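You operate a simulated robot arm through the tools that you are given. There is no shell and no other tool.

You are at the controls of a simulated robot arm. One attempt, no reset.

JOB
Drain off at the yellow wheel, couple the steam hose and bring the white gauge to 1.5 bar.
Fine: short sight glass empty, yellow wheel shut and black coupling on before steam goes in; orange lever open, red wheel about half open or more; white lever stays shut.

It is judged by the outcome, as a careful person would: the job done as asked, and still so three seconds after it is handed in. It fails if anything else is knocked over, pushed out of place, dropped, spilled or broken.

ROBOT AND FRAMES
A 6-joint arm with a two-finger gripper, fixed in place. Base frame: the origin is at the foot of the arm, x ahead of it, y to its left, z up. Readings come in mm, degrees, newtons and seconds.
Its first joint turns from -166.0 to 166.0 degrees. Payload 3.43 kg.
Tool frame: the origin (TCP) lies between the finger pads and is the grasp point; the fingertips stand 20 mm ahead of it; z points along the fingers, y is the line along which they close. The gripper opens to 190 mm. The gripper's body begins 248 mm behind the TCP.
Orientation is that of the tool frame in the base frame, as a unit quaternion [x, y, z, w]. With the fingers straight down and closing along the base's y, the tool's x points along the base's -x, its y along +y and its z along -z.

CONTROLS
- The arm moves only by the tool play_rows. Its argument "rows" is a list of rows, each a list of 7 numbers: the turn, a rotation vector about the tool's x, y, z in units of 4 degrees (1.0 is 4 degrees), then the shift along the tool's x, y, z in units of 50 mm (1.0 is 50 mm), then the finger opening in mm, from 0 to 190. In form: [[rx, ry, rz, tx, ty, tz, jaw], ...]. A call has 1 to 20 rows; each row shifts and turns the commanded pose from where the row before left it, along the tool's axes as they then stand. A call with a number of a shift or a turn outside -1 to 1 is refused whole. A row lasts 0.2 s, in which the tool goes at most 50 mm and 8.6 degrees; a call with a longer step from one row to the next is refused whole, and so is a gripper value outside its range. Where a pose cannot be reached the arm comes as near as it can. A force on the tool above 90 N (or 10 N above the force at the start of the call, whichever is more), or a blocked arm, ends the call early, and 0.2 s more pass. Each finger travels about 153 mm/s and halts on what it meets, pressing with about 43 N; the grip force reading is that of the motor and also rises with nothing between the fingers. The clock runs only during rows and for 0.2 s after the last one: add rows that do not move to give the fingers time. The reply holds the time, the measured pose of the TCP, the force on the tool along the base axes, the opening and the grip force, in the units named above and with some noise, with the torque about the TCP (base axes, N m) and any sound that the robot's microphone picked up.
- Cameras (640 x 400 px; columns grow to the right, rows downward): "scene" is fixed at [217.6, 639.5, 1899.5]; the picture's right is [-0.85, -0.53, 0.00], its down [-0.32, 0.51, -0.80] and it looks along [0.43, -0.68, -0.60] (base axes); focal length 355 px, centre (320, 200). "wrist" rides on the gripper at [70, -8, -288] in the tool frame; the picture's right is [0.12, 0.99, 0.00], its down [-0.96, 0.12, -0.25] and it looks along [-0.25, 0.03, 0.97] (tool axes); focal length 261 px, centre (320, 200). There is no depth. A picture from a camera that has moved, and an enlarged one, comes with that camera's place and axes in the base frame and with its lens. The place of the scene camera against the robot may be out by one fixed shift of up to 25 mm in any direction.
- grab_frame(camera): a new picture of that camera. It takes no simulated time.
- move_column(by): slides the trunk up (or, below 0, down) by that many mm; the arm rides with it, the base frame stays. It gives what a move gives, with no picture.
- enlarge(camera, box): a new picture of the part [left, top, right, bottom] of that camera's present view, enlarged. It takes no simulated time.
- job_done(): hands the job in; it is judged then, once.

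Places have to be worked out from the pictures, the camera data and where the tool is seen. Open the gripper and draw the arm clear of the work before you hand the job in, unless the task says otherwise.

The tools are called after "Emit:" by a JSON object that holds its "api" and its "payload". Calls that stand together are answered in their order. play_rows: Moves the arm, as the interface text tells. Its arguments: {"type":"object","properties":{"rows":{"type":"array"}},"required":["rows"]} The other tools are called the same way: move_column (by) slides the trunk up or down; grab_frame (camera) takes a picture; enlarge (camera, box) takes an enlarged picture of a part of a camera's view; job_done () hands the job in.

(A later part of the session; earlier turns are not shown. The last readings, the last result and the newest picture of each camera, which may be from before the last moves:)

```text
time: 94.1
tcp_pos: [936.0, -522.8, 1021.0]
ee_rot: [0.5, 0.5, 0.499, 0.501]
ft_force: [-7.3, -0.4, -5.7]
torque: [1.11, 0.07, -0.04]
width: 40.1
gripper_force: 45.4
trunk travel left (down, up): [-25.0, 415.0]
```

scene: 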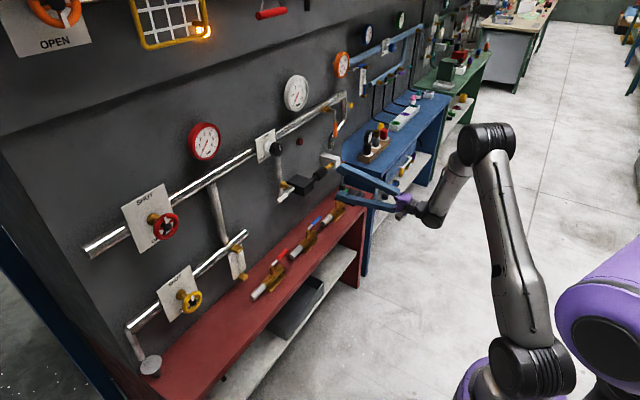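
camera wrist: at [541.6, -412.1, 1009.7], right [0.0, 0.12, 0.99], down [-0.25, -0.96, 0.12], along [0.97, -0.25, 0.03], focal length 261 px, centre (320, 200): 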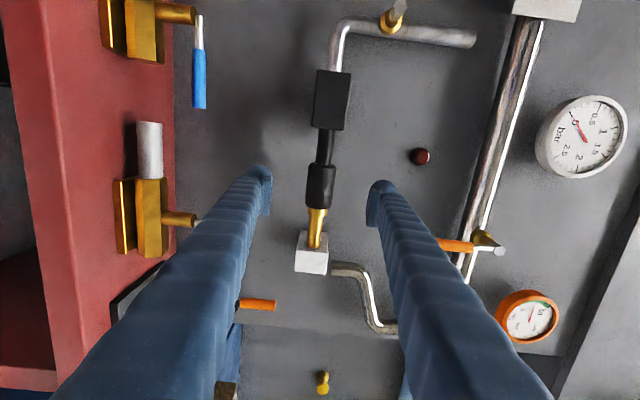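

Loads are small now. I push another 12 mm and look.

Emit:
{"api": "play_rows", "payload": {"rows": [[0, 0, 0, -0.06, 0, 0.003, 20], [0, 0, 0, -0.06, 0, 0.003, 20], [0, 0, 0, -0.06, 0, 0.003, 20], [0, 0, 0, -0.06, 0, 0.003, 20], [0, 0, 0, 0, 0, 0, 20]]}}

Emit:
{"api": "enlarge", "payload": {"camera": "wrist", "box": [240, 160, 420, 273]}}

Emit:
{"api": "enlarge", "payload": {"camera": "scene", "box": [255, 110, 415, 210]}}

```text
time: 95.3
tcp_pos: [935.0, -530.6, 1020.2]
ee_rot: [0.499, 0.503, 0.5, 0.499]
ft_force: [-33.7, 24.3, -15.0]
torque: [1.12, 0.04, 0.37]
width: 40.3
gripper_force: 45.2
trunk travel left (down, up): [-25.0, 415.0]
```

```text
3.54 times, centred on (330, 216) of wrist
camera zoom: at [648.3, -461.3, 1011.6], right [0.0, 0.12, 0.99], down [-0.24, -0.96, 0.12], along [0.97, -0.24, 0.03], focal length 923 px, centre (285, 142)
```

zoom: 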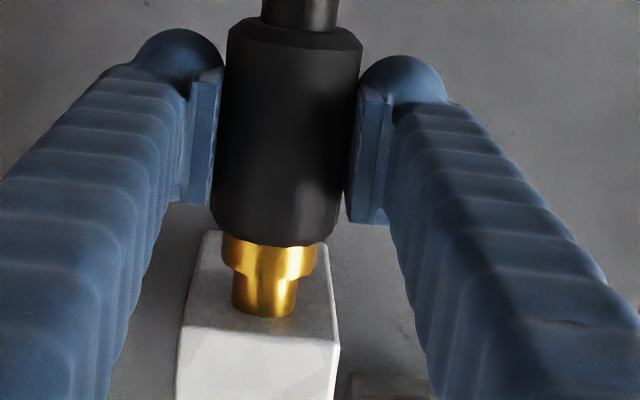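

```text
4.00 times, centred on (335, 160) of scene
camera zoom: at [217.6, 639.5, 1899.5], right [-0.85, -0.53, 0.0], down [-0.32, 0.51, -0.8], along [0.43, -0.68, -0.6], focal length 1420 px, centre (260, 360)
```

zoom: 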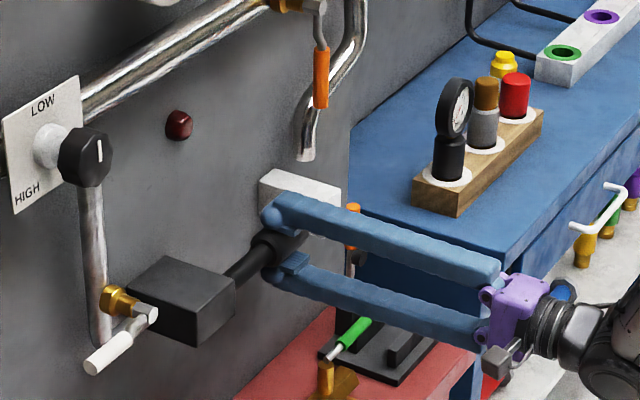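

A resisting force of 24 N appeared at about 40 mm of stroke. I release to see whether it stays seated, then test-push again.

Emit:
{"api": "play_rows", "payload": {"rows": [[0, 0, 0, 0, 0, 0, 60], [0, 0, 0, 0, 0, 0, 60], [0, 0, 0, 0, 0, 0, 60], [0, 0, 0, 0, 0, 0, 60]]}}

Emit:
{"api": "enlarge", "payload": {"camera": "wrist", "box": [240, 150, 420, 263]}}

```text
time: 96.3
tcp_pos: [936.7, -534.1, 1020.4]
ee_rot: [0.499, 0.501, 0.499, 0.501]
ft_force: [-0.2, -0.5, 0.4]
torque: [-0.01, 0.0, 0.0]
width: 60.1
gripper_force: 0.1
trunk travel left (down, up): [-25.0, 415.0]
```

```text
3.54 times, centred on (330, 206) of wrist
camera zoom: at [649.8, -463.3, 1011.9], right [0.0, 0.12, 0.99], down [-0.25, -0.96, 0.12], along [0.97, -0.25, 0.03], focal length 923 px, centre (285, 177)
```

zoom: 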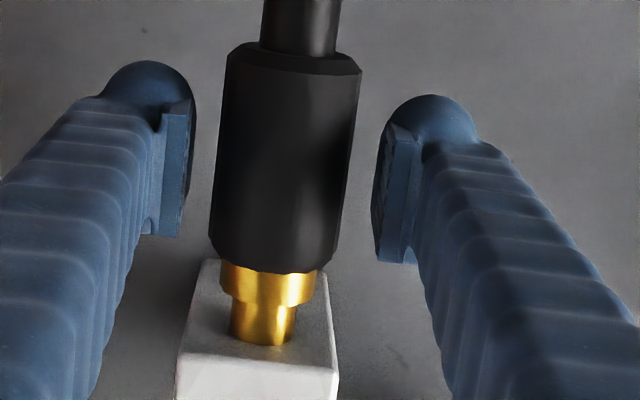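

It stays seated. I re-grip and push 5 mm more to see if this is a hard stop.

Emit:
{"api": "play_rows", "payload": {"rows": [[0, 0, 0, 0, 0.01, 0, 40], [0, 0, 0, 0, 0, 0, 20], [0, 0, 0, 0, 0, 0, 20], [0, 0, 0, -0.03, 0, 0, 20], [0, 0, 0, -0.03, 0, 0, 20], [0, 0, 0, -0.03, 0, 0, 20], [0, 0, 0, 0, 0, 0, 20]]}}

Emit:
{"api": "enlarge", "payload": {"camera": "wrist", "box": [240, 150, 420, 263]}}

```text
time: 97.9
tcp_pos: [938.1, -533.5, 1020.4]
ee_rot: [0.499, 0.503, 0.5, 0.499]
ft_force: [-11.2, 23.3, -11.1]
torque: [1.12, -0.09, 0.35]
width: 39.5
gripper_force: 45.0
trunk travel left (down, up): [-25.0, 415.0]
```

```text
3.54 times, centred on (330, 206) of wrist
camera zoom: at [649.9, -464.6, 1011.6], right [0.0, 0.12, 0.99], down [-0.24, -0.96, 0.12], along [0.97, -0.24, 0.03], focal length 923 px, centre (285, 177)
```

zoom: 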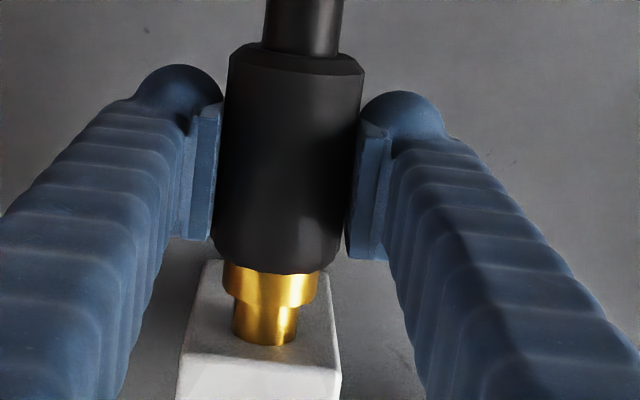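

Same place with 23 N back-force: a hard stop, so the plug is fully home (40 mm stroke). I release and back off to x≈830.

Emit:
{"api": "play_rows", "payload": {"rows": [[0, 0, 0, 0.03, 0, 0, 40], [0, 0, 0, 0, 0, 0, 80], [0, 0, 0, 0, 0, 0, 110], [0, 0, 0, 0, 0, 0, 110], [0, 0, 0, 0, 0, -0.7, 110], [0, 0, 0, 0, 0, -0.8, 110], [0, 0, 0, 0, 0, -0.8, 110], [0, 0, 0, 0, 0, 0, 110]]}}

Emit:
{"api": "grab_frame", "payload": {"camera": "wrist"}}

Emit:
{"api": "enlarge", "payload": {"camera": "scene", "box": [255, 110, 415, 210]}}

```text
time: 99.7
tcp_pos: [822.6, -537.1, 1022.9]
ee_rot: [0.498, 0.501, 0.499, 0.501]
ft_force: [0.0, 0.1, -0.9]
torque: [0.01, -0.02, 0.03]
width: 110.1
gripper_force: 0.2
trunk travel left (down, up): [-25.0, 415.0]
```

```text
taken
camera wrist: at [535.7, -465.5, 1013.4], right [0.0, 0.12, 0.99], down [-0.25, -0.96, 0.12], along [0.97, -0.25, 0.03], focal length 261 px, centre (320, 200)
```

wrist: 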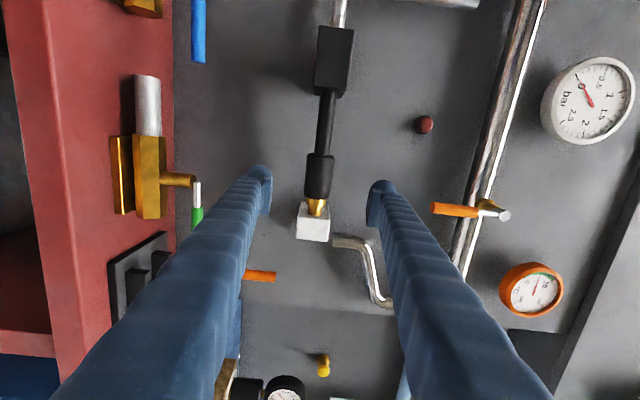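

```text
4.00 times, centred on (335, 160) of scene
camera zoom: at [217.6, 639.5, 1899.5], right [-0.85, -0.53, 0.0], down [-0.32, 0.51, -0.8], along [0.43, -0.68, -0.6], focal length 1420 px, centre (260, 360)
```

zoom: 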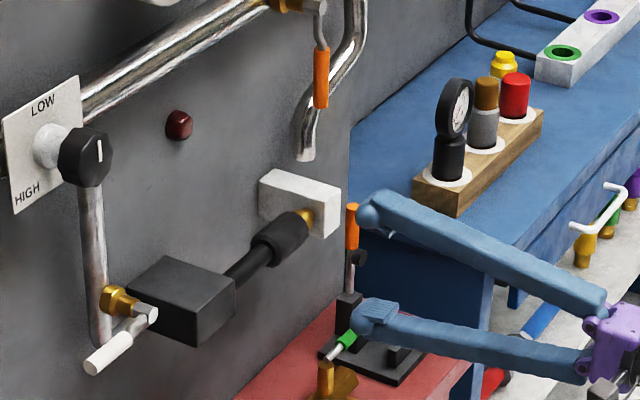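

The coupling stays on. The orange lever triangulates: hub ≈ (910,-550,1301), handle hanging at x≈899, y≈-549, z 1186–1252. I raise to z≈1219 and roll back to 0° so the fingers close sideways on the handle.

Emit:
{"api": "play_rows", "payload": {"rows": [[0, 0, 0, 0, 1, 0, 110], [0, 0, 0, 0, 1, 0, 110], [0, 0, 0, 0, 1, 0, 110], [0, 0, 0, 0, 0.93, 0, 110], [0, 0, -1, 0, 0, 0, 110], [0, 0, -1, 0, 0, 0, 110], [0, 0, -1, 0, 0, 0, 110], [0, 0, -1, 0, 0, 0, 110], [0, 0, -1, 0, 0, 0, 110], [0, 0, -1, 0, 0, 0, 110], [0, 0, -1, 0, 0, 0, 110], [0, 0, -1, 0, 0, 0, 110], [0, 0, -1, 0, 0, 0, 110], [0, 0, -1, 0, 0, 0, 110], [0, 0, -1, 0, 0, 0, 110], [0, 0, -1, 0, 0, 0, 110], [0, 0, 0, 0, 0, 0, 110]]}}

Emit:
{"api": "play_rows", "payload": {"rows": [[0, 0, -1, 0, 0, 0, 110], [0, 0, -1, 0, 0, 0, 110], [0, 0, -1, 0, 0, 0, 110], [0, 0, -1, 0, 0, 0, 110], [0, 0, -1, 0, 0, 0, 100], [0, 0, -1, 0, 0, 0, 90], [0, 0, -1, 0, 0, 0, 80], [0, 0, -1, 0, 0, 0, 80], [0, 0, -1, 0, 0, 0, 80], [0, 0, -1, 0, 0, 0, 80], [0, 0, -0.5, 0, 0, 0, 80], [0, 0, 0, 0, 0, 0, 80]]}}

Emit:
{"api": "grab_frame", "payload": {"camera": "wrist"}}

Emit:
{"api": "enlarge", "payload": {"camera": "wrist", "box": [240, 140, 400, 240]}}

```text
time: 103.3
tcp_pos: [820.9, -535.1, 1217.6]
ee_rot: [0.253, 0.661, 0.251, 0.661]
ft_force: [0.0, -0.2, 0.3]
torque: [0.02, 0.01, -0.01]
width: 109.8
gripper_force: 0.2
trunk travel left (down, up): [-25.0, 415.0]
```

```text
time: 105.9
tcp_pos: [819.9, -536.6, 1218.7]
ee_rot: [-0.002, 0.707, -0.001, 0.707]
ft_force: [0.8, 0.2, 0.3]
torque: [0.02, 0.0, -0.05]
width: 80.1
gripper_force: 0.1
trunk travel left (down, up): [-25.0, 415.0]
```

```text
taken
camera wrist: at [533.6, -544.7, 1146.9], right [0.0, 0.99, -0.12], down [-0.25, 0.12, 0.96], along [0.97, 0.03, 0.25], focal length 261 px, centre (320, 200)
```

wrist: 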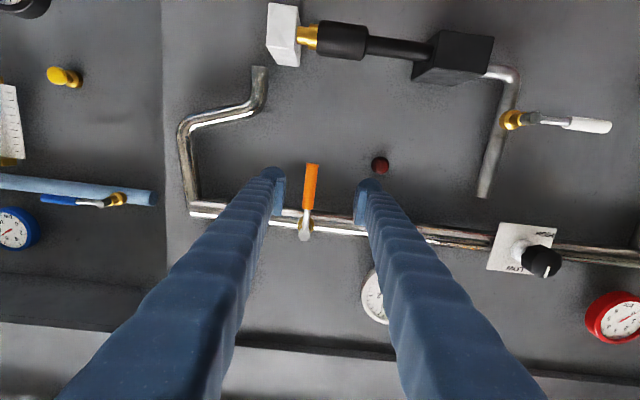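

```text
4.00 times, centred on (320, 190) of wrist
camera zoom: at [533.6, -544.7, 1146.9], right [0.0, 0.99, -0.12], down [-0.25, 0.12, 0.96], along [0.97, 0.03, 0.25], focal length 1043 px, centre (320, 240)
```

zoom: 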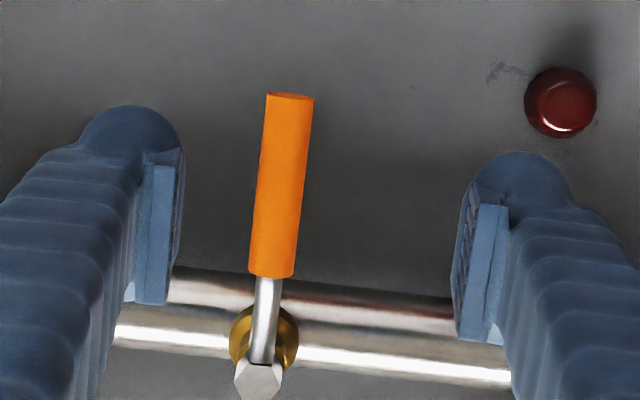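

Handle centre ≈ (899,-550,1223), pivot z≈1298. I align (−13 mm in y) and advance with jaws at 60 mm around the handle.

Emit:
{"api": "play_rows", "payload": {"rows": [[0, 0, 0, 0.05, -0.26, 0, 70], [0, 0, 0, 0, 0, 0.7, 60], [0, 0, 0, 0, 0, 0.85, 60], [0, 0, 0, 0, 0, 0, 60]]}}

Emit:
{"api": "enlarge", "payload": {"camera": "wrist", "box": [240, 140, 400, 240]}}

```text
time: 106.9
tcp_pos: [900.2, -547.2, 1216.8]
ee_rot: [-0.002, 0.707, -0.001, 0.707]
ft_force: [0.2, 0.1, 0.1]
torque: [-0.01, 0.0, -0.03]
width: 60.1
gripper_force: 0.1
trunk travel left (down, up): [-25.0, 415.0]
```

```text
4.00 times, centred on (320, 190) of wrist
camera zoom: at [612.2, -554.6, 1146.0], right [0.0, 0.99, -0.12], down [-0.25, 0.12, 0.96], along [0.97, 0.03, 0.25], focal length 1043 px, centre (320, 240)
```

zoom: 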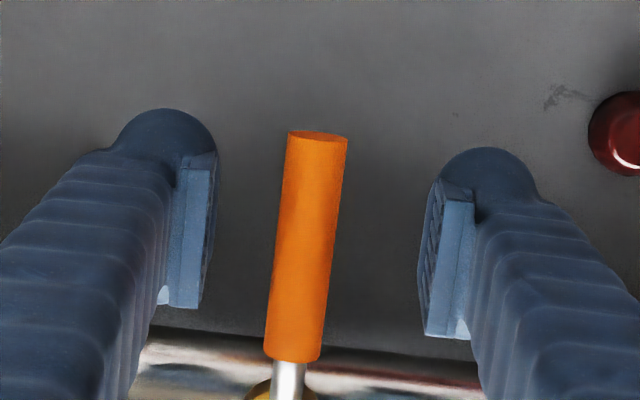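

Handle is 2–3 mm to -y of centre; I correct and close on it.

Emit:
{"api": "play_rows", "payload": {"rows": [[0, 0, 0, 0, -0.055, 0, 50], [0, 0, 0, 0, 0, 0, 30], [0, 0, 0, 0, 0, 0, 5], [0, 0, 0, 0, 0, 0, 5], [0, 0, 0, 0, 0, 0, 5]]}}

Emit:
{"api": "enlarge", "payload": {"camera": "wrist", "box": [240, 140, 400, 240]}}

```text
time: 108.1
tcp_pos: [898.8, -549.3, 1217.7]
ee_rot: [-0.001, 0.707, -0.001, 0.707]
ft_force: [1.2, -0.8, 0.9]
torque: [0.13, 0.02, -0.01]
width: 15.0
gripper_force: 44.6
trunk travel left (down, up): [-25.0, 415.0]
```

```text
4.00 times, centred on (320, 190) of wrist
camera zoom: at [611.3, -558.5, 1146.5], right [0.0, 0.99, -0.12], down [-0.25, 0.12, 0.96], along [0.97, 0.03, 0.25], focal length 1043 px, centre (320, 240)
```

zoom: 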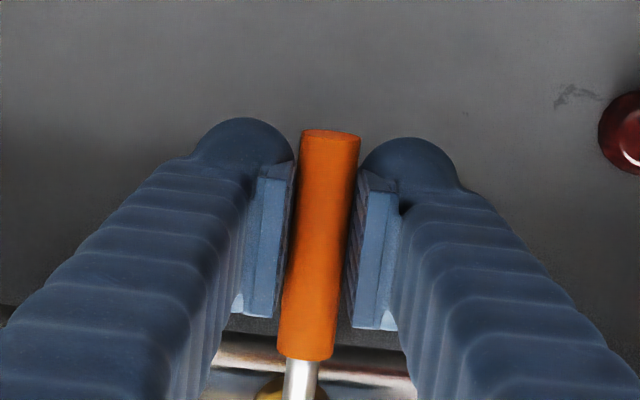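

Gripped (15 mm handle, low load). I test turning the lever toward -y (downstream) by 8° along its arc, radius ≈ 82 mm.

Emit:
{"api": "play_rows", "payload": {"rows": [[0, 0, -0.5, -0.001, -0.057, 0, 5], [0, 0, -0.5, -0.001, -0.057, 0, 5], [0, 0, -0.5, -0.001, -0.057, 0, 5], [0, 0, 0, 0, 0, 0, 5]]}}

```text
time: 109.1
tcp_pos: [898.8, -557.5, 1217.7]
ee_rot: [-0.038, 0.706, -0.038, 0.706]
ft_force: [-14.7, 5.3, -1.3]
torque: [-0.49, -0.12, 0.07]
width: 14.7
gripper_force: 45.3
trunk travel left (down, up): [-25.0, 415.0]
```

It swings freely that way (5 N). I continue along the arc 40° more.

Emit:
{"api": "play_rows", "payload": {"rows": [[0, 0, -1, -0.004, -0.1145, 0, 5], [0, 0, -1, -0.004, -0.1145, 0, 5], [0, 0, -1, -0.004, -0.1145, 0, 5], [0, 0, -1, -0.004, -0.1145, 0, 5], [0, 0, -1, -0.004, -0.1145, 0, 5], [0, 0, -1, -0.004, -0.1145, 0, 5], [0, 0, -1, -0.004, -0.1145, 0, 5], [0, 0, -1, -0.004, -0.1145, 0, 5], [0, 0, 0, 0, 0, 0, 5]]}}

Emit:
{"api": "grab_frame", "payload": {"camera": "wrist"}}

```text
time: 111.1
tcp_pos: [898.1, -601.5, 1234.0]
ee_rot: [-0.232, 0.667, -0.233, 0.668]
ft_force: [4.3, 3.2, 11.7]
torque: [0.46, -0.06, 0.0]
width: 14.8
gripper_force: 44.9
trunk travel left (down, up): [-25.0, 415.0]
```

```text
taken
camera wrist: at [611.7, -651.4, 1184.0], right [0.0, 0.71, -0.71], down [-0.25, 0.69, 0.68], along [0.97, 0.18, 0.18], focal length 261 px, centre (320, 200)
```

wrist: 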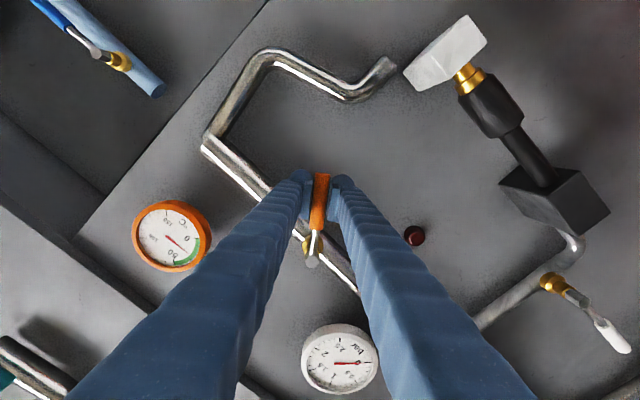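

On track at 38°. I continue 48° more along the arc.

Emit:
{"api": "play_rows", "payload": {"rows": [[0, 0, -1, -0.004, -0.1145, 0, 5], [0, 0, -1, -0.004, -0.1145, 0, 5], [0, 0, -1, -0.004, -0.1145, 0, 5], [0, 0, -1, -0.004, -0.1145, 0, 5], [0, 0, -1, -0.004, -0.1145, 0, 5], [0, 0, -1, -0.004, -0.1145, 0, 5], [0, 0, -1, -0.004, -0.1145, 0, 5], [0, 0, -1, -0.004, -0.1145, 0, 5], [0, 0, -1, -0.004, -0.1145, 0, 5], [0, 0, -1, -0.004, -0.1145, 0, 5], [0, 0, -1, -0.004, -0.1145, 0, 5], [0, 0, -1, -0.004, -0.1145, 0, 5], [0, 0, 0, 0, 0, 0, 5]]}}

Emit:
{"api": "grab_frame", "payload": {"camera": "wrist"}}

Emit:
{"api": "enlarge", "payload": {"camera": "scene", "box": [265, 70, 425, 170]}}

```text
time: 113.9
tcp_pos: [899.8, -633.3, 1290.1]
ee_rot: [-0.484, 0.516, -0.483, 0.516]
ft_force: [7.7, -3.0, 12.6]
torque: [1.06, -0.07, -0.03]
width: 15.2
gripper_force: 44.8
trunk travel left (down, up): [-25.0, 415.0]
```

```text
taken
camera wrist: at [611.7, -703.3, 1295.3], right [0.0, -0.05, -1.0], down [-0.25, 0.97, -0.05], along [0.97, 0.25, -0.01], focal length 261 px, centre (320, 200)
```

wrist: 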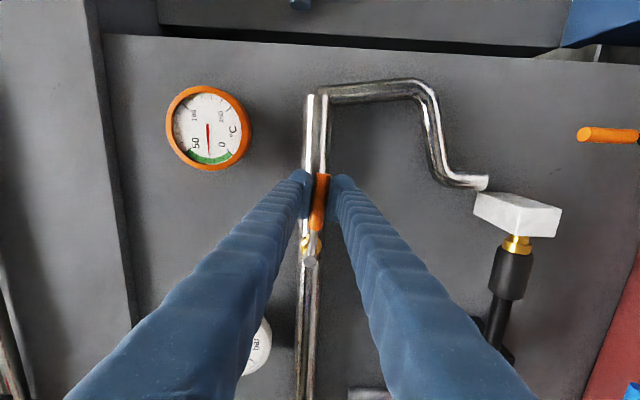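

```text
4.00 times, centred on (345, 120) of scene
camera zoom: at [217.6, 639.5, 1899.5], right [-0.85, -0.53, 0.0], down [-0.32, 0.51, -0.8], along [0.43, -0.68, -0.6], focal length 1420 px, centre (220, 520)
```

zoom: 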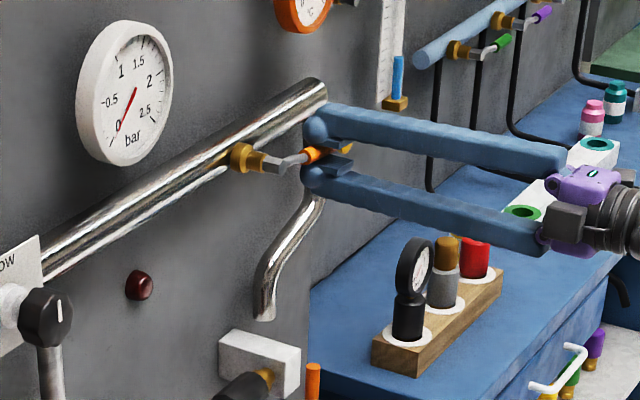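

The lever is almost parallel to the pipe (86°). I push the last few degrees to find the stop.

Emit:
{"api": "play_rows", "payload": {"rows": [[0, 0, -0.5, -0.002, -0.057, 0, 5], [0, 0, -0.5, -0.002, -0.057, 0, 5], [0, 0, -0.5, -0.002, -0.057, 0, 5], [0, 0, 0, 0, 0, 0, 5]]}}

```text
time: 114.9
tcp_pos: [899.0, -633.4, 1301.0]
ee_rot: [0.509, -0.491, 0.509, -0.49]
ft_force: [9.8, -5.7, 9.5]
torque: [1.15, -0.05, -0.09]
width: 15.8
gripper_force: 45.0
trunk travel left (down, up): [-25.0, 415.0]
```

TCP is level with the pivot: the lever lies along the pipe. I release and back off a bit to check that it stays.

Emit:
{"api": "play_rows", "payload": {"rows": [[0, 0, 0, 0, 0, 0, 30], [0, 0, 0, 0, 0, 0, 50], [0, 0, 0, 0, 0, 0, 60], [0, 0, 0, 0, 0, -0.6, 60], [0, 0, 0, 0, 0, -0.8, 60], [0, 0, 0, 0, 0, 0, 60]]}}

Emit:
{"api": "grab_frame", "payload": {"camera": "wrist"}}

Emit:
{"api": "enlarge", "payload": {"camera": "wrist", "box": [240, 120, 420, 260]}}

Emit:
{"api": "enlarge", "payload": {"camera": "scene", "box": [265, 70, 425, 170]}}

```text
time: 116.3
tcp_pos: [828.0, -630.2, 1300.2]
ee_rot: [0.51, -0.491, 0.509, -0.489]
ft_force: [-0.3, 0.0, 0.3]
torque: [0.01, 0.0, -0.01]
width: 59.8
gripper_force: 0.1
trunk travel left (down, up): [-25.0, 415.0]
```

```text
taken
camera wrist: at [542.1, -699.7, 1311.7], right [0.0, -0.16, -0.99], down [-0.25, 0.96, -0.15], along [0.97, 0.24, -0.04], focal length 261 px, centre (320, 200)
```

wrist: 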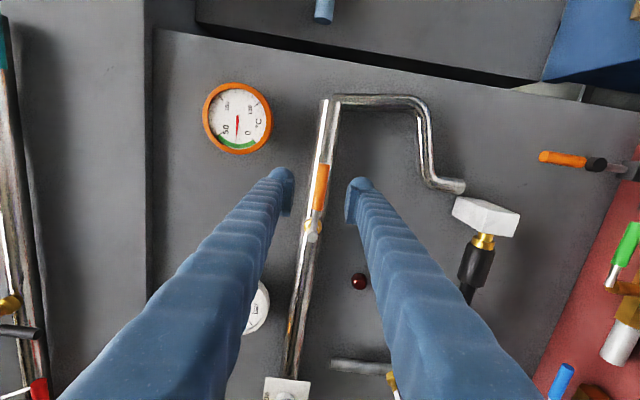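

```text
2.86 times, centred on (330, 190) of wrist
camera zoom: at [542.1, -699.7, 1311.7], right [0.0, -0.16, -0.99], down [-0.25, 0.96, -0.15], along [0.97, 0.24, -0.04], focal length 745 px, centre (291, 229)
```

zoom: 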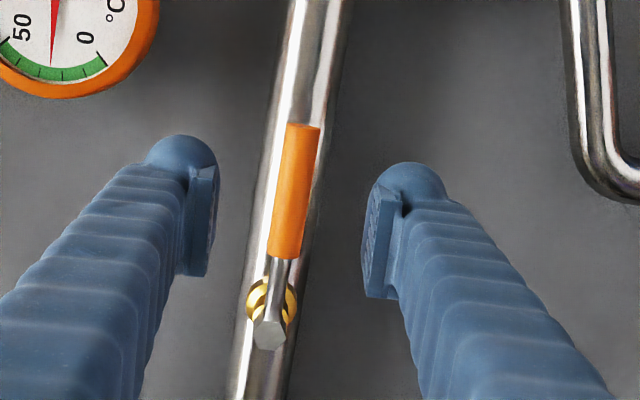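

```text
4.00 times, centred on (345, 120) of scene
camera zoom: at [217.6, 639.5, 1899.5], right [-0.85, -0.53, 0.0], down [-0.32, 0.51, -0.8], along [0.43, -0.68, -0.6], focal length 1420 px, centre (220, 520)
```

zoom: 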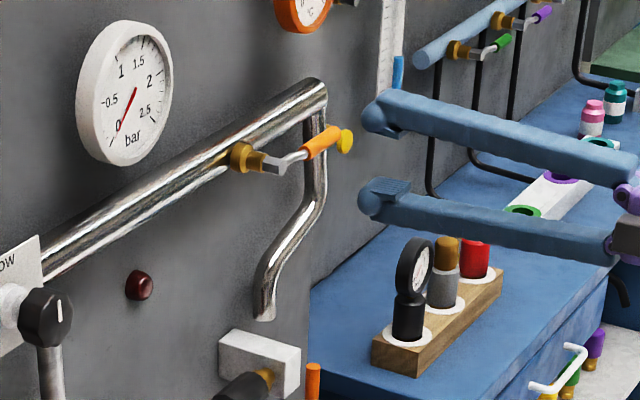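

The orange lever stays along the pipe: open. Next is the red wheel; I roll back to 0° first.

Emit:
{"api": "play_rows", "payload": {"rows": [[0, 0, 1, 0, 0, 0, 80], [0, 0, 1, 0, 0, 0, 110], [0, 0, 1, 0, 0, 0, 110], [0, 0, 1, 0, 0, 0, 110], [0, 0, 1, 0, 0, 0, 110], [0, 0, 1, 0, 0, 0, 110], [0, 0, 1, 0, 0, 0, 110], [0, 0, 1, 0, 0, 0, 110], [0, 0, 1, 0, 0, 0, 110], [0, 0, 1, 0, 0, 0, 110], [0, 0, 1, 0, 0, 0, 110], [0, 0, 1, 0, 0, 0, 110], [0, 0, 1, 0, 0, 0, 110], [0, 0, 1, 0, 0, 0, 110], [0, 0, 1, 0, 0, 0, 110], [0, 0, 1, 0, 0, 0, 110], [0, 0, 1, 0, 0, 0, 110], [0, 0, 1, 0, 0, 0, 110], [0, 0, 1, 0, 0, 0, 110], [0, 0, 1, 0, 0, 0, 110]]}}

Emit:
{"api": "play_rows", "payload": {"rows": [[0, 0, 1, 0, 0, 0, 110], [0, 0, 1, 0, 0, 0, 110], [0, 0, 1, 0, 0, 0, 110], [0, 0, 0, 0, 0, 0, 110], [0, 0, 0, 0, 0, 0, 110]]}}

```text
time: 120.5
tcp_pos: [828.3, -632.6, 1299.8]
ee_rot: [-0.076, 0.703, -0.074, 0.703]
ft_force: [0.4, 0.4, 0.4]
torque: [0.0, 0.0, 0.03]
width: 110.0
gripper_force: 0.0
trunk travel left (down, up): [-25.0, 415.0]
```

```text
time: 121.7
tcp_pos: [830.9, -632.7, 1301.3]
ee_rot: [-0.001, 0.707, -0.001, 0.707]
ft_force: [0.1, 0.1, -0.5]
torque: [0.01, 0.03, -0.01]
width: 110.0
gripper_force: 0.1
trunk travel left (down, up): [-25.0, 415.0]
```

Roll is 0. I travel along +y at x≈830, z≈1300 (knob front at x≈905, so ~55 mm clearance).

Emit:
{"api": "play_rows", "payload": {"rows": [[0, 0, 0, 0, 1, 0, 110], [0, 0, 0, 0, 1, 0, 110], [0, 0, 0, 0, 1, 0, 110], [0, 0, 0, 0, 1, 0, 110], [0, 0, 0, 0, 1, 0, 110], [0, 0, 0, 0, 1, 0, 110], [0, 0, 0, 0, 1, 0, 110], [0, 0, 0, 0, 1, 0, 110], [0, 0, 0, 0, 1, 0, 110], [0, 0, 0, 0, 0, 0, 110]]}}

Emit:
{"api": "grab_frame", "payload": {"camera": "wrist"}}

Emit:
{"api": "enlarge", "payload": {"camera": "wrist", "box": [320, 140, 480, 240]}}

```text
time: 123.9
tcp_pos: [824.7, -180.1, 1298.8]
ee_rot: [-0.001, 0.707, -0.002, 0.707]
ft_force: [0.5, 0.3, 0.4]
torque: [-0.02, 0.04, -0.11]
width: 110.0
gripper_force: 0.1
trunk travel left (down, up): [-25.0, 415.0]
```

```text
taken
camera wrist: at [536.8, -188.3, 1227.6], right [0.0, 0.99, -0.12], down [-0.25, 0.12, 0.96], along [0.97, 0.03, 0.25], focal length 261 px, centre (320, 200)
```

wrist: 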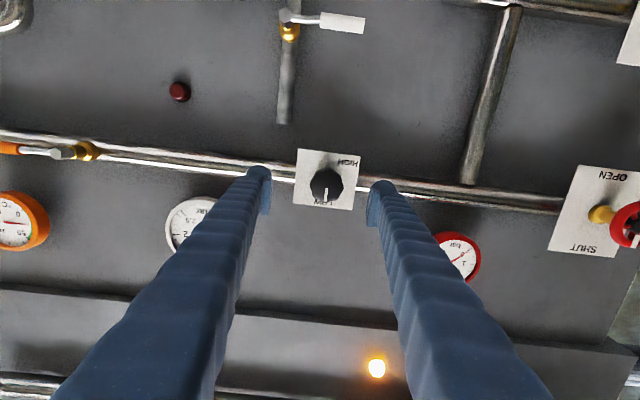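

```text
4.00 times, centred on (400, 190) of wrist
camera zoom: at [536.8, -188.3, 1227.6], right [0.0, 0.99, -0.12], down [-0.25, 0.12, 0.96], along [0.97, 0.03, 0.25], focal length 1043 px, centre (0, 240)
```

zoom: 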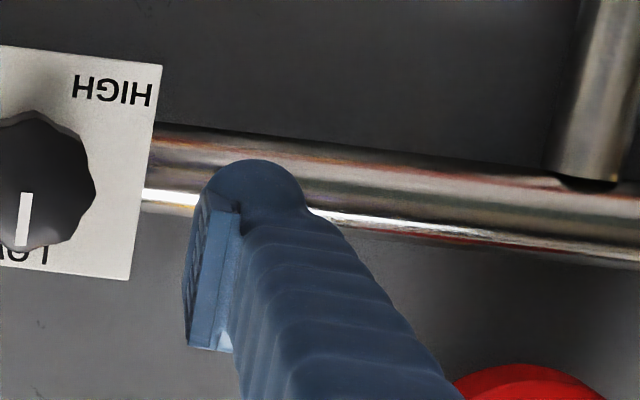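

I'm right in front of the regulator knob; I take a close look at it for later.

Emit:
{"api": "enlarge", "payload": {"camera": "wrist", "box": [260, 135, 388, 215]}}

Emit:
{"api": "play_rows", "payload": {"rows": [[0, 0, 0, 0, 1, 0, 110], [0, 0, 0, 0, 1, 0, 110], [0, 0, 0, 0, 1, 0, 110], [0, 0, 0, 0, 1, 0, 110], [0, 0, 0, 0, 1, 0, 110], [0, 0, 0, 0, 1, 0, 110], [0, 0, 0, 0, 1, 0, 110], [0, 0, 0, 0, 1, 0, 110], [0, 0, 0, 0, 1, 0, 110], [0, 0, 0, 0, 0, 0, 110]]}}

Emit:
{"api": "grab_frame", "payload": {"camera": "wrist"}}

```text
5.00 times, centred on (324, 175) of wrist
camera zoom: at [536.8, -188.3, 1227.6], right [0.0, 0.99, -0.12], down [-0.25, 0.12, 0.96], along [0.97, 0.03, 0.25], focal length 1303 px, centre (300, 325)
```

zoom: 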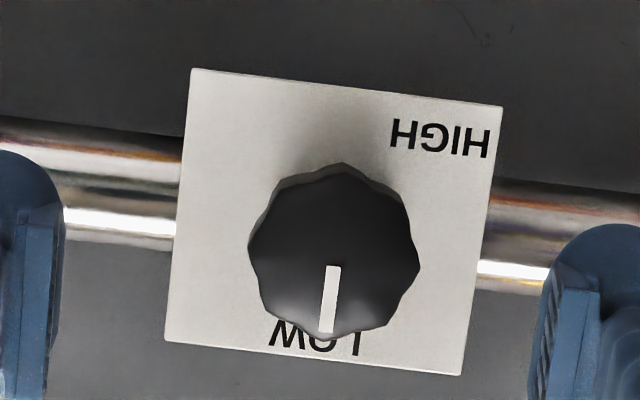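

```text
time: 126.1
tcp_pos: [828.7, 267.9, 1297.1]
ee_rot: [-0.001, 0.707, -0.001, 0.707]
ft_force: [-0.2, 1.1, -0.2]
torque: [-0.02, -0.06, -0.13]
width: 110.1
gripper_force: 0.0
trunk travel left (down, up): [-25.0, 415.0]
```

```text
taken
camera wrist: at [541.2, 260.7, 1226.5], right [0.0, 0.99, -0.12], down [-0.25, 0.12, 0.96], along [0.97, 0.03, 0.25], focal length 261 px, centre (320, 200)
```

wrist: 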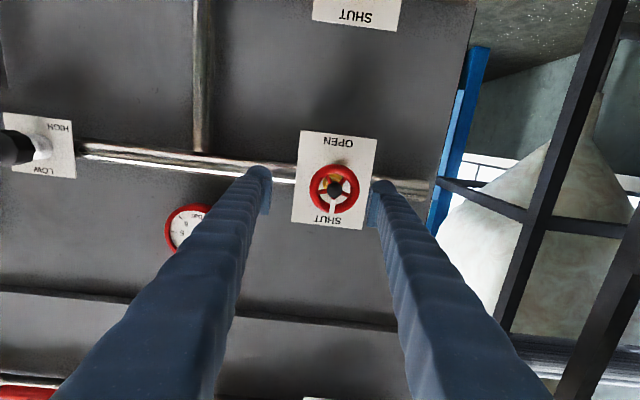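

Red wheel confirmed at ≈ (900,290.5,1299.3). I centre on it and roll +90°, so that I can turn it through 180° in one grip.

Emit:
{"api": "play_rows", "payload": {"rows": [[0, 0, 0, -0.045, 0.45, 0, 110], [0, 0, 1, 0, 0, 0, 110], [0, 0, 1, 0, 0, 0, 110], [0, 0, 1, 0, 0, 0, 110], [0, 0, 1, 0, 0, 0, 110], [0, 0, 1, 0, 0, 0, 110], [0, 0, 1, 0, 0, 0, 110], [0, 0, 1, 0, 0, 0, 110], [0, 0, 1, 0, 0, 0, 110], [0, 0, 1, 0, 0, 0, 110], [0, 0, 1, 0, 0, 0, 110], [0, 0, 1, 0, 0, 0, 110], [0, 0, 0, 0, 0, 0, 110]]}}

Emit:
{"api": "play_rows", "payload": {"rows": [[0, 0, 1, 0, 0, 0, 110], [0, 0, 1, 0, 0, 0, 110], [0, 0, 1, 0, 0, 0, 110], [0, 0, 1, 0, 0, 0, 110], [0, 0, 1, 0, 0, 0, 110], [0, 0, 1, 0, 0, 0, 110], [0, 0, 1, 0, 0, 0, 110], [0, 0, 1, 0, 0, 0, 110], [0, 0, 1, 0, 0, 0, 110], [0, 0, 1, 0, 0, 0, 110], [0, 0, 1, 0, 0, 0, 110], [0, 0, 0.5, 0, 0, 0, 110], [0, 0, 0, 0, 0, 0, 110]]}}

Emit:
{"api": "grab_frame", "payload": {"camera": "wrist"}}

Emit:
{"api": "enlarge", "payload": {"camera": "wrist", "box": [240, 130, 400, 230]}}

```text
time: 128.9
tcp_pos: [829.3, 290.2, 1300.8]
ee_rot: [0.264, 0.656, 0.265, 0.656]
ft_force: [0.8, -0.3, -0.2]
torque: [0.0, 0.0, -0.01]
width: 109.8
gripper_force: 0.0
trunk travel left (down, up): [-25.0, 415.0]
```

```text
time: 131.7
tcp_pos: [828.7, 288.1, 1300.0]
ee_rot: [0.499, 0.502, 0.499, 0.501]
ft_force: [1.0, 0.4, -0.3]
torque: [-0.02, -0.01, 0.0]
width: 109.8
gripper_force: 0.0
trunk travel left (down, up): [-25.0, 415.0]
```

```text
taken
camera wrist: at [541.1, 359.9, 1290.8], right [0.0, 0.12, 0.99], down [-0.25, -0.96, 0.12], along [0.97, -0.25, 0.03], focal length 261 px, centre (320, 200)
```

wrist: 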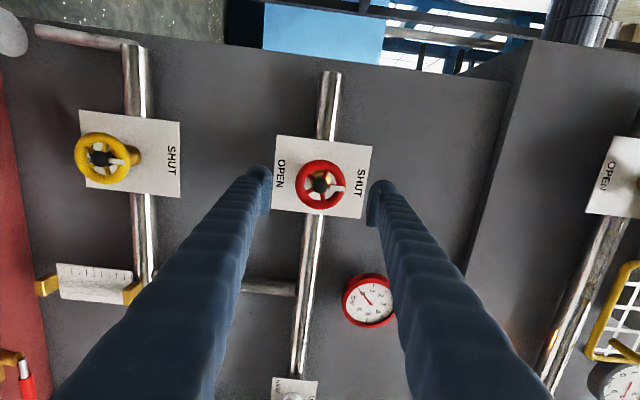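

```text
4.00 times, centred on (320, 180) of wrist
camera zoom: at [541.1, 359.9, 1290.8], right [0.0, 0.12, 0.99], down [-0.25, -0.96, 0.12], along [0.97, -0.25, 0.03], focal length 1043 px, centre (320, 280)
```

zoom: 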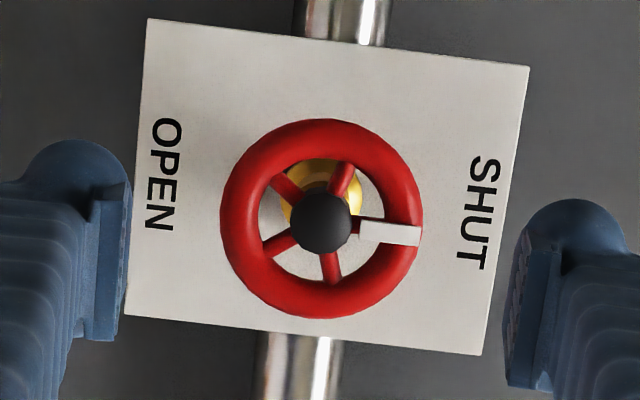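

Centred within 1 mm. I advance 68 mm and close on the rim.

Emit:
{"api": "play_rows", "payload": {"rows": [[0, 0, 0, 0, 0.015, 0.5, 110], [0, 0, 0, 0, 0, 0.86, 110], [0, 0, 0, 0, 0, 0, 90], [0, 0, 0, 0, 0, 0, 60], [0, 0, 0, 0, 0, 0, 40], [0, 0, 0, 0, 0, 0, 40]]}}

Emit:
{"api": "enlarge", "payload": {"camera": "wrist", "box": [240, 140, 400, 240]}}

```text
time: 133.1
tcp_pos: [897.7, 289.5, 1300.8]
ee_rot: [0.499, 0.5, 0.499, 0.502]
ft_force: [-13.5, -2.7, -1.8]
torque: [-0.01, 0.04, -0.01]
width: 70.4
gripper_force: 45.4
trunk travel left (down, up): [-25.0, 415.0]
```

```text
4.00 times, centred on (320, 190) of wrist
camera zoom: at [610.0, 359.4, 1290.9], right [0.0, 0.12, 0.99], down [-0.25, -0.96, 0.12], along [0.97, -0.25, 0.03], focal length 1043 px, centre (320, 240)
```

zoom: 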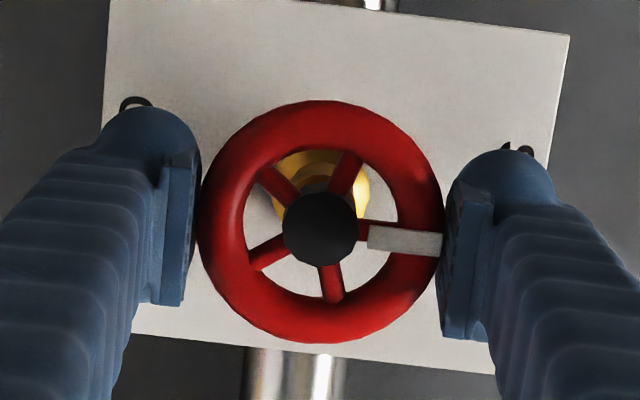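

Gripped at 70.4 mm. I turn the red wheel counter-clockwise 32° first and check the gauges and loads.

Emit:
{"api": "play_rows", "payload": {"rows": [[0, 0, -1, 0, 0, 0, 40], [0, 0, -1, 0, 0, 0, 40], [0, 0, -1, 0, 0, 0, 40], [0, 0, -1, 0, 0, 0, 40], [0, 0, -1, 0, 0, 0, 40], [0, 0, -1, 0, 0, 0, 40], [0, 0, -1, 0, 0, 0, 40], [0, 0, -1, 0, 0, 0, 40], [0, 0, 0, 0, 0, 0, 40]]}}

Emit:
{"api": "enlarge", "payload": {"camera": "wrist", "box": [240, 140, 400, 240]}}

Emit:
{"api": "enlarge", "payload": {"camera": "scene", "box": [180, 60, 340, 160]}}

Emit:
{"api": "grab_frame", "payload": {"camera": "scene"}}

```text
time: 135.1
tcp_pos: [898.8, 289.1, 1301.3]
ee_rot: [0.341, 0.619, 0.342, 0.619]
ft_force: [7.3, -4.1, 3.2]
torque: [-0.01, 0.05, -0.04]
width: 71.0
gripper_force: 44.9
trunk travel left (down, up): [-25.0, 415.0]
```

```text
4.00 times, centred on (320, 190) of wrist
camera zoom: at [610.0, 344.4, 1255.7], right [0.0, 0.63, 0.78], down [-0.25, -0.75, 0.61], along [0.97, -0.19, 0.16], focal length 1043 px, centre (320, 240)
```

zoom: 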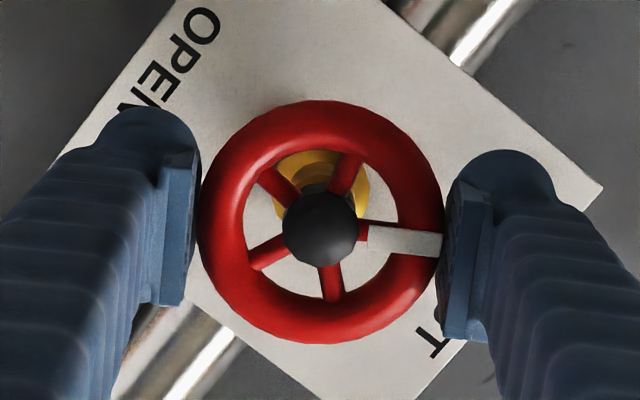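

```text
4.00 times, centred on (260, 110) of scene
camera zoom: at [217.6, 639.5, 1899.5], right [-0.85, -0.53, 0.0], down [-0.32, 0.51, -0.8], along [0.43, -0.68, -0.6], focal length 1420 px, centre (560, 560)
```

zoom: 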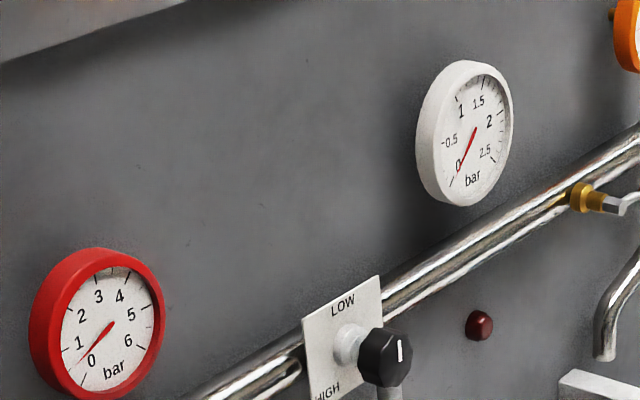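

```text
taken
```

scene: 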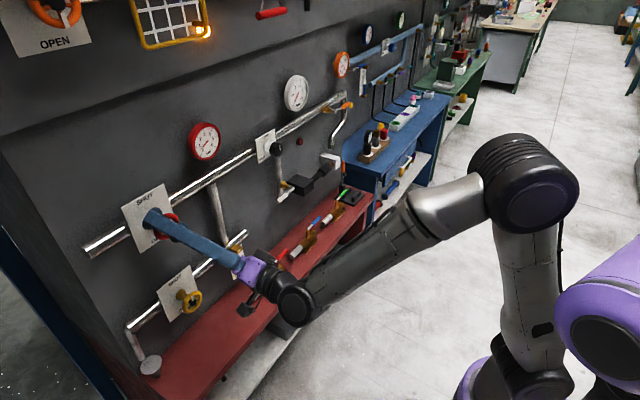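

The red gauge just begins to rise, with low loads. I continue opening the red wheel in stages.

Emit:
{"api": "play_rows", "payload": {"rows": [[0, 0, -1, 0, 0, 0, 40], [0, 0, -1, 0, 0, 0, 40], [0, 0, -1, 0, 0, 0, 40], [0, 0, -1, 0, 0, 0, 40], [0, 0, -1, 0, 0, 0, 40], [0, 0, -1, 0, 0, 0, 40], [0, 0, -1, 0, 0, 0, 40], [0, 0, -1, 0, 0, 0, 40], [0, 0, -1, 0, 0, 0, 40], [0, 0, -1, 0, 0, 0, 40], [0, 0, 0, 0, 0, 0, 40]]}}

Emit:
{"api": "enlarge", "payload": {"camera": "scene", "box": [180, 60, 340, 160]}}

Emit:
{"api": "enlarge", "payload": {"camera": "scene", "box": [110, 180, 270, 280]}}

```text
time: 137.5
tcp_pos: [897.7, 289.7, 1301.3]
ee_rot: [0.11, 0.698, 0.109, 0.699]
ft_force: [5.8, 1.3, 6.0]
torque: [-0.01, -0.09, 0.18]
width: 70.5
gripper_force: 44.9
trunk travel left (down, up): [-25.0, 415.0]
```

```text
4.00 times, centred on (260, 110) of scene
camera zoom: at [217.6, 639.5, 1899.5], right [-0.85, -0.53, 0.0], down [-0.32, 0.51, -0.8], along [0.43, -0.68, -0.6], focal length 1420 px, centre (560, 560)
```

zoom: 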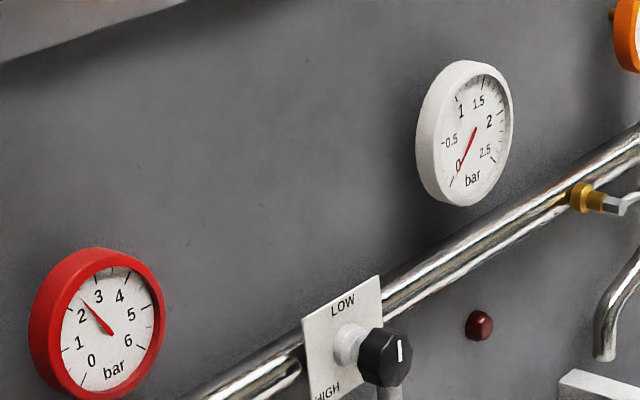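

```text
4.00 times, centred on (190, 230) of scene
camera zoom: at [217.6, 639.5, 1899.5], right [-0.85, -0.53, 0.0], down [-0.32, 0.51, -0.8], along [0.43, -0.68, -0.6], focal length 1420 px, centre (840, 80)
```

zoom: 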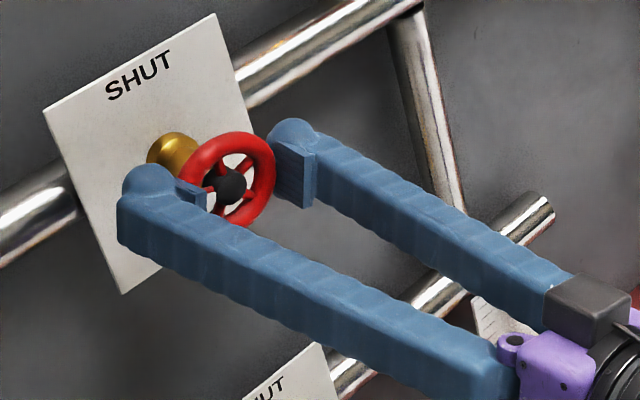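

Red gauge now about 2.3 bar, white still 0 (regulator on LOW). I keep opening toward well past half.

Emit:
{"api": "play_rows", "payload": {"rows": [[0, 0, -1, 0, 0, 0, 40], [0, 0, -1, 0, 0, 0, 40], [0, 0, -1, 0, 0, 0, 40], [0, 0, -1, 0, 0, 0, 40], [0, 0, -1, 0, 0, 0, 40], [0, 0, -1, 0, 0, 0, 40], [0, 0, -1, 0, 0, 0, 40], [0, 0, -1, 0, 0, 0, 40], [0, 0, -1, 0, 0, 0, 40], [0, 0, -1, 0, 0, 0, 40], [0, 0, -1, 0, 0, 0, 40], [0, 0, -1, 0, 0, 0, 40], [0, 0, 0, 0, 0, 0, 40]]}}

Emit:
{"api": "enlarge", "payload": {"camera": "scene", "box": [180, 60, 340, 160]}}

Emit:
{"api": "grab_frame", "payload": {"camera": "wrist"}}

```text
time: 140.3
tcp_pos: [897.3, 290.1, 1301.4]
ee_rot: [-0.185, 0.682, -0.185, 0.683]
ft_force: [11.4, 10.5, 11.5]
torque: [0.01, -0.03, 0.19]
width: 70.8
gripper_force: 44.6
trunk travel left (down, up): [-25.0, 415.0]
```

```text
4.00 times, centred on (260, 110) of scene
camera zoom: at [217.6, 639.5, 1899.5], right [-0.85, -0.53, 0.0], down [-0.32, 0.51, -0.8], along [0.43, -0.68, -0.6], focal length 1420 px, centre (560, 560)
```

zoom: 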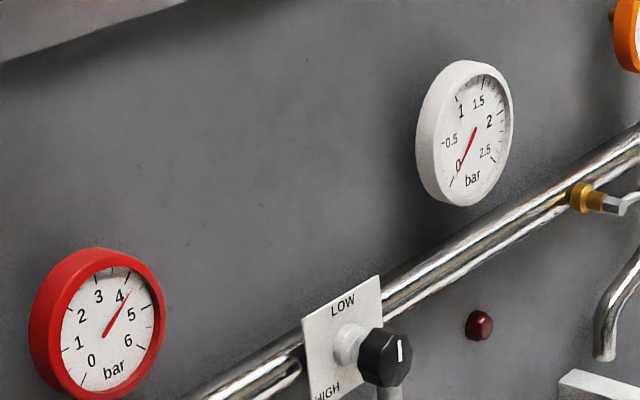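

```text
taken
camera wrist: at [609.9, 247.7, 1244.0], right [0.0, 0.8, -0.6], down [-0.25, 0.58, 0.77], along [0.97, 0.15, 0.2], focal length 261 px, centre (320, 200)
```

wrist: 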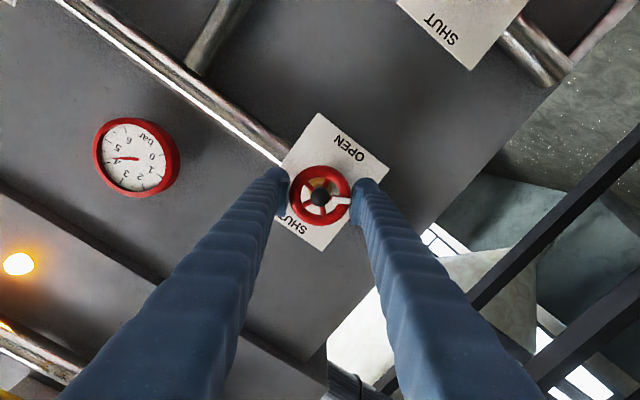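

Pointer is about two thirds of the way to OPEN and the red gauge ≈4.3 bar. I open a bit further for margin.

Emit:
{"api": "play_rows", "payload": {"rows": [[0, 0, -1, 0, 0, 0, 40], [0, 0, -1, 0, 0, 0, 40], [0, 0, -1, 0, 0, 0, 40], [0, 0, -1, 0, 0, 0, 40], [0, 0, -1, 0, 0, 0, 40], [0, 0, -1, 0, 0, 0, 40], [0, 0, -1, 0, 0, 0, 40], [0, 0, -1, 0, 0, 0, 40], [0, 0, 0, 0, 0, 0, 40]]}}

Emit:
{"api": "enlarge", "payload": {"camera": "scene", "box": [180, 60, 340, 160]}}

Emit:
{"api": "enlarge", "payload": {"camera": "wrist", "box": [240, 140, 400, 240]}}

```text
time: 142.3
tcp_pos: [898.1, 290.9, 1300.1]
ee_rot: [-0.366, 0.605, -0.366, 0.605]
ft_force: [2.7, 11.7, 5.0]
torque: [0.01, 0.05, 0.16]
width: 70.6
gripper_force: 45.2
trunk travel left (down, up): [-25.0, 415.0]
```

```text
4.00 times, centred on (260, 110) of scene
camera zoom: at [217.6, 639.5, 1899.5], right [-0.85, -0.53, 0.0], down [-0.32, 0.51, -0.8], along [0.43, -0.68, -0.6], focal length 1420 px, centre (560, 560)
```

zoom: 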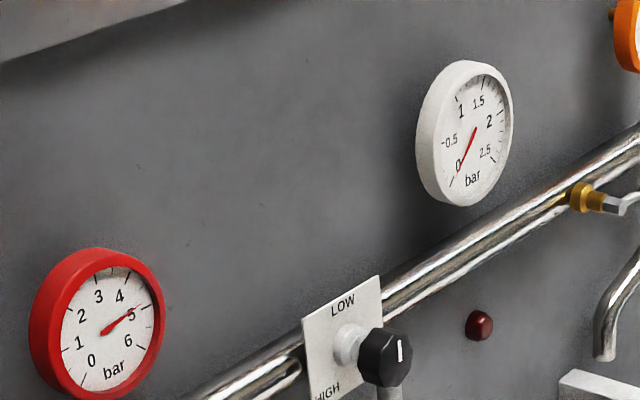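

```text
4.00 times, centred on (320, 190) of wrist
camera zoom: at [609.8, 224.4, 1275.1], right [0.0, 0.36, -0.93], down [-0.25, 0.91, 0.35], along [0.97, 0.23, 0.09], focal length 1043 px, centre (320, 240)
```

zoom: 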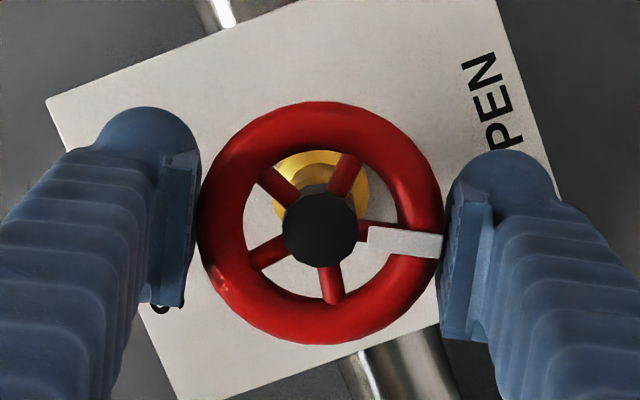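

Red gauge reads 5 bar and the wheel is ~85% open. I release, back off, and roll back to 0° on the way to the regulator knob.

Emit:
{"api": "play_rows", "payload": {"rows": [[0, 0, 0, 0, 0, 0, 90], [0, 0, 0, 0, 0, 0, 110], [0, 0, 0, 0, 0, 0, 110], [0, 0, 0, 0, 0, -0.7, 110], [0, 0, 0, 0, 0, -0.75, 110], [0, 0, 1, 0, 0, 0, 110], [0, 0, 1, 0, 0, 0, 110], [0, 0, 1, 0, 0, 0, 110], [0, 0, 1, 0, 0, 0, 110], [0, 0, 1, 0, 0, 0, 110], [0, 0, 1, 0, 0, 0, 110], [0, 0, 1, 0, 0, 0, 110], [0, 0, 1, 0, 0, 0, 110], [0, 0, 1, 0, 0, 0, 110], [0, 0, 1, 0, 0, 0, 110], [0, 0, 1, 0, 0, 0, 110], [0, 0, 1, 0, 0, 0, 110], [0, 0, 1, 0, 0, 0, 110], [0, 0, 1, 0, 0, 0, 110], [0, 0, 1, 0, 0, 0, 110]]}}

Emit:
{"api": "play_rows", "payload": {"rows": [[0, 0, 0.5, 0, 0, 0, 110], [0, 0, 0, 0, -1, 0, 110], [0, 0, 0, 0, -1, 0, 110], [0, 0, 0, 0, -1, 0, 110], [0, 0, 0, 0, -1, 0, 110], [0, 0, 0, 0, -1, 0, 110], [0, 0, 0, 0, -1, 0, 110], [0, 0, 0, 0, -1, 0, 110], [0, 0, 0, 0, -1, 0, 110], [0, 0, 0, 0, -1, 0, 110], [0, 0, 0, 0, 0, 0, 110]]}}

Emit:
{"api": "grab_frame", "payload": {"camera": "wrist"}}

Emit:
{"api": "enlarge", "payload": {"camera": "wrist", "box": [240, 130, 400, 230]}}

Emit:
{"api": "enlarge", "payload": {"camera": "scene", "box": [110, 180, 270, 280]}}

```text
time: 146.5
tcp_pos: [824.6, 289.2, 1301.2]
ee_rot: [-0.013, 0.707, -0.012, 0.707]
ft_force: [0.0, -0.4, 0.0]
torque: [-0.01, 0.05, -0.01]
width: 110.2
gripper_force: 0.0
trunk travel left (down, up): [-25.0, 415.0]
```

```text
time: 148.9
tcp_pos: [821.9, -158.7, 1301.5]
ee_rot: [0.0, 0.707, -0.001, 0.707]
ft_force: [0.4, -0.3, -0.2]
torque: [0.0, -0.05, 0.1]
width: 110.1
gripper_force: 0.1
trunk travel left (down, up): [-25.0, 415.0]
```

```text
taken
camera wrist: at [534.4, -166.5, 1231.7], right [0.0, 0.99, -0.12], down [-0.25, 0.12, 0.96], along [0.97, 0.03, 0.25], focal length 261 px, centre (320, 200)
```

wrist: 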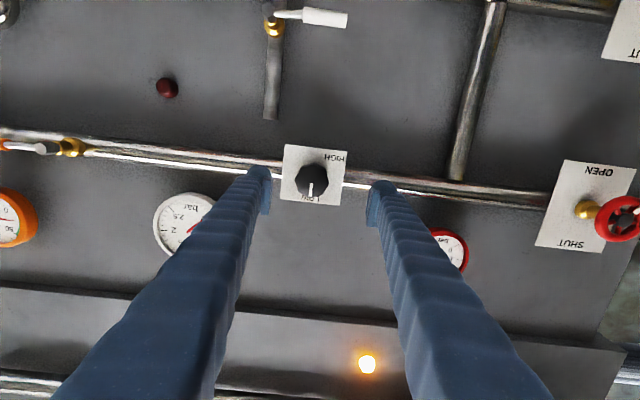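

```text
4.00 times, centred on (320, 180) of wrist
camera zoom: at [534.4, -166.5, 1231.7], right [0.0, 0.99, -0.12], down [-0.25, 0.12, 0.96], along [0.97, 0.03, 0.25], focal length 1043 px, centre (320, 280)
```

zoom: 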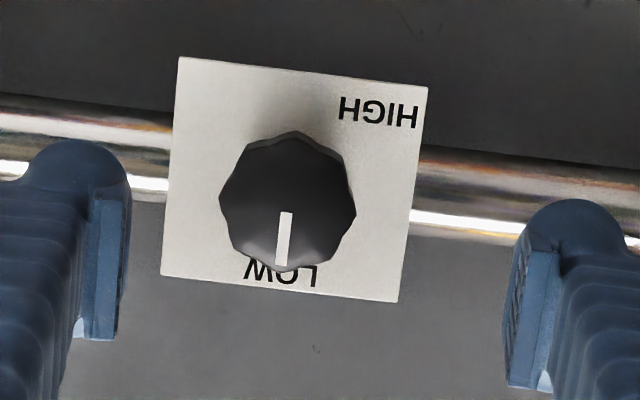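

```text
4.00 times, centred on (190, 230) of scene
camera zoom: at [217.6, 639.5, 1899.5], right [-0.85, -0.53, 0.0], down [-0.32, 0.51, -0.8], along [0.43, -0.68, -0.6], focal length 1420 px, centre (840, 80)
```

zoom: 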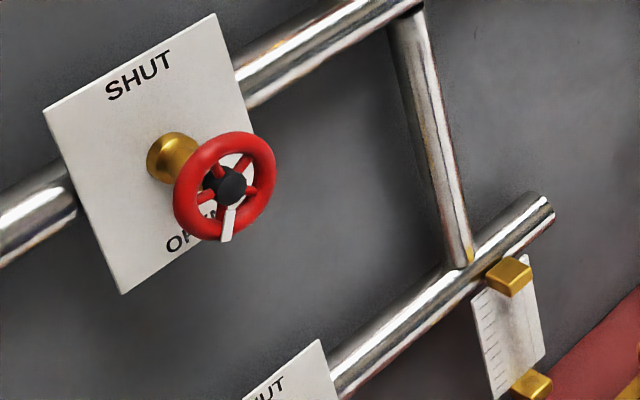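

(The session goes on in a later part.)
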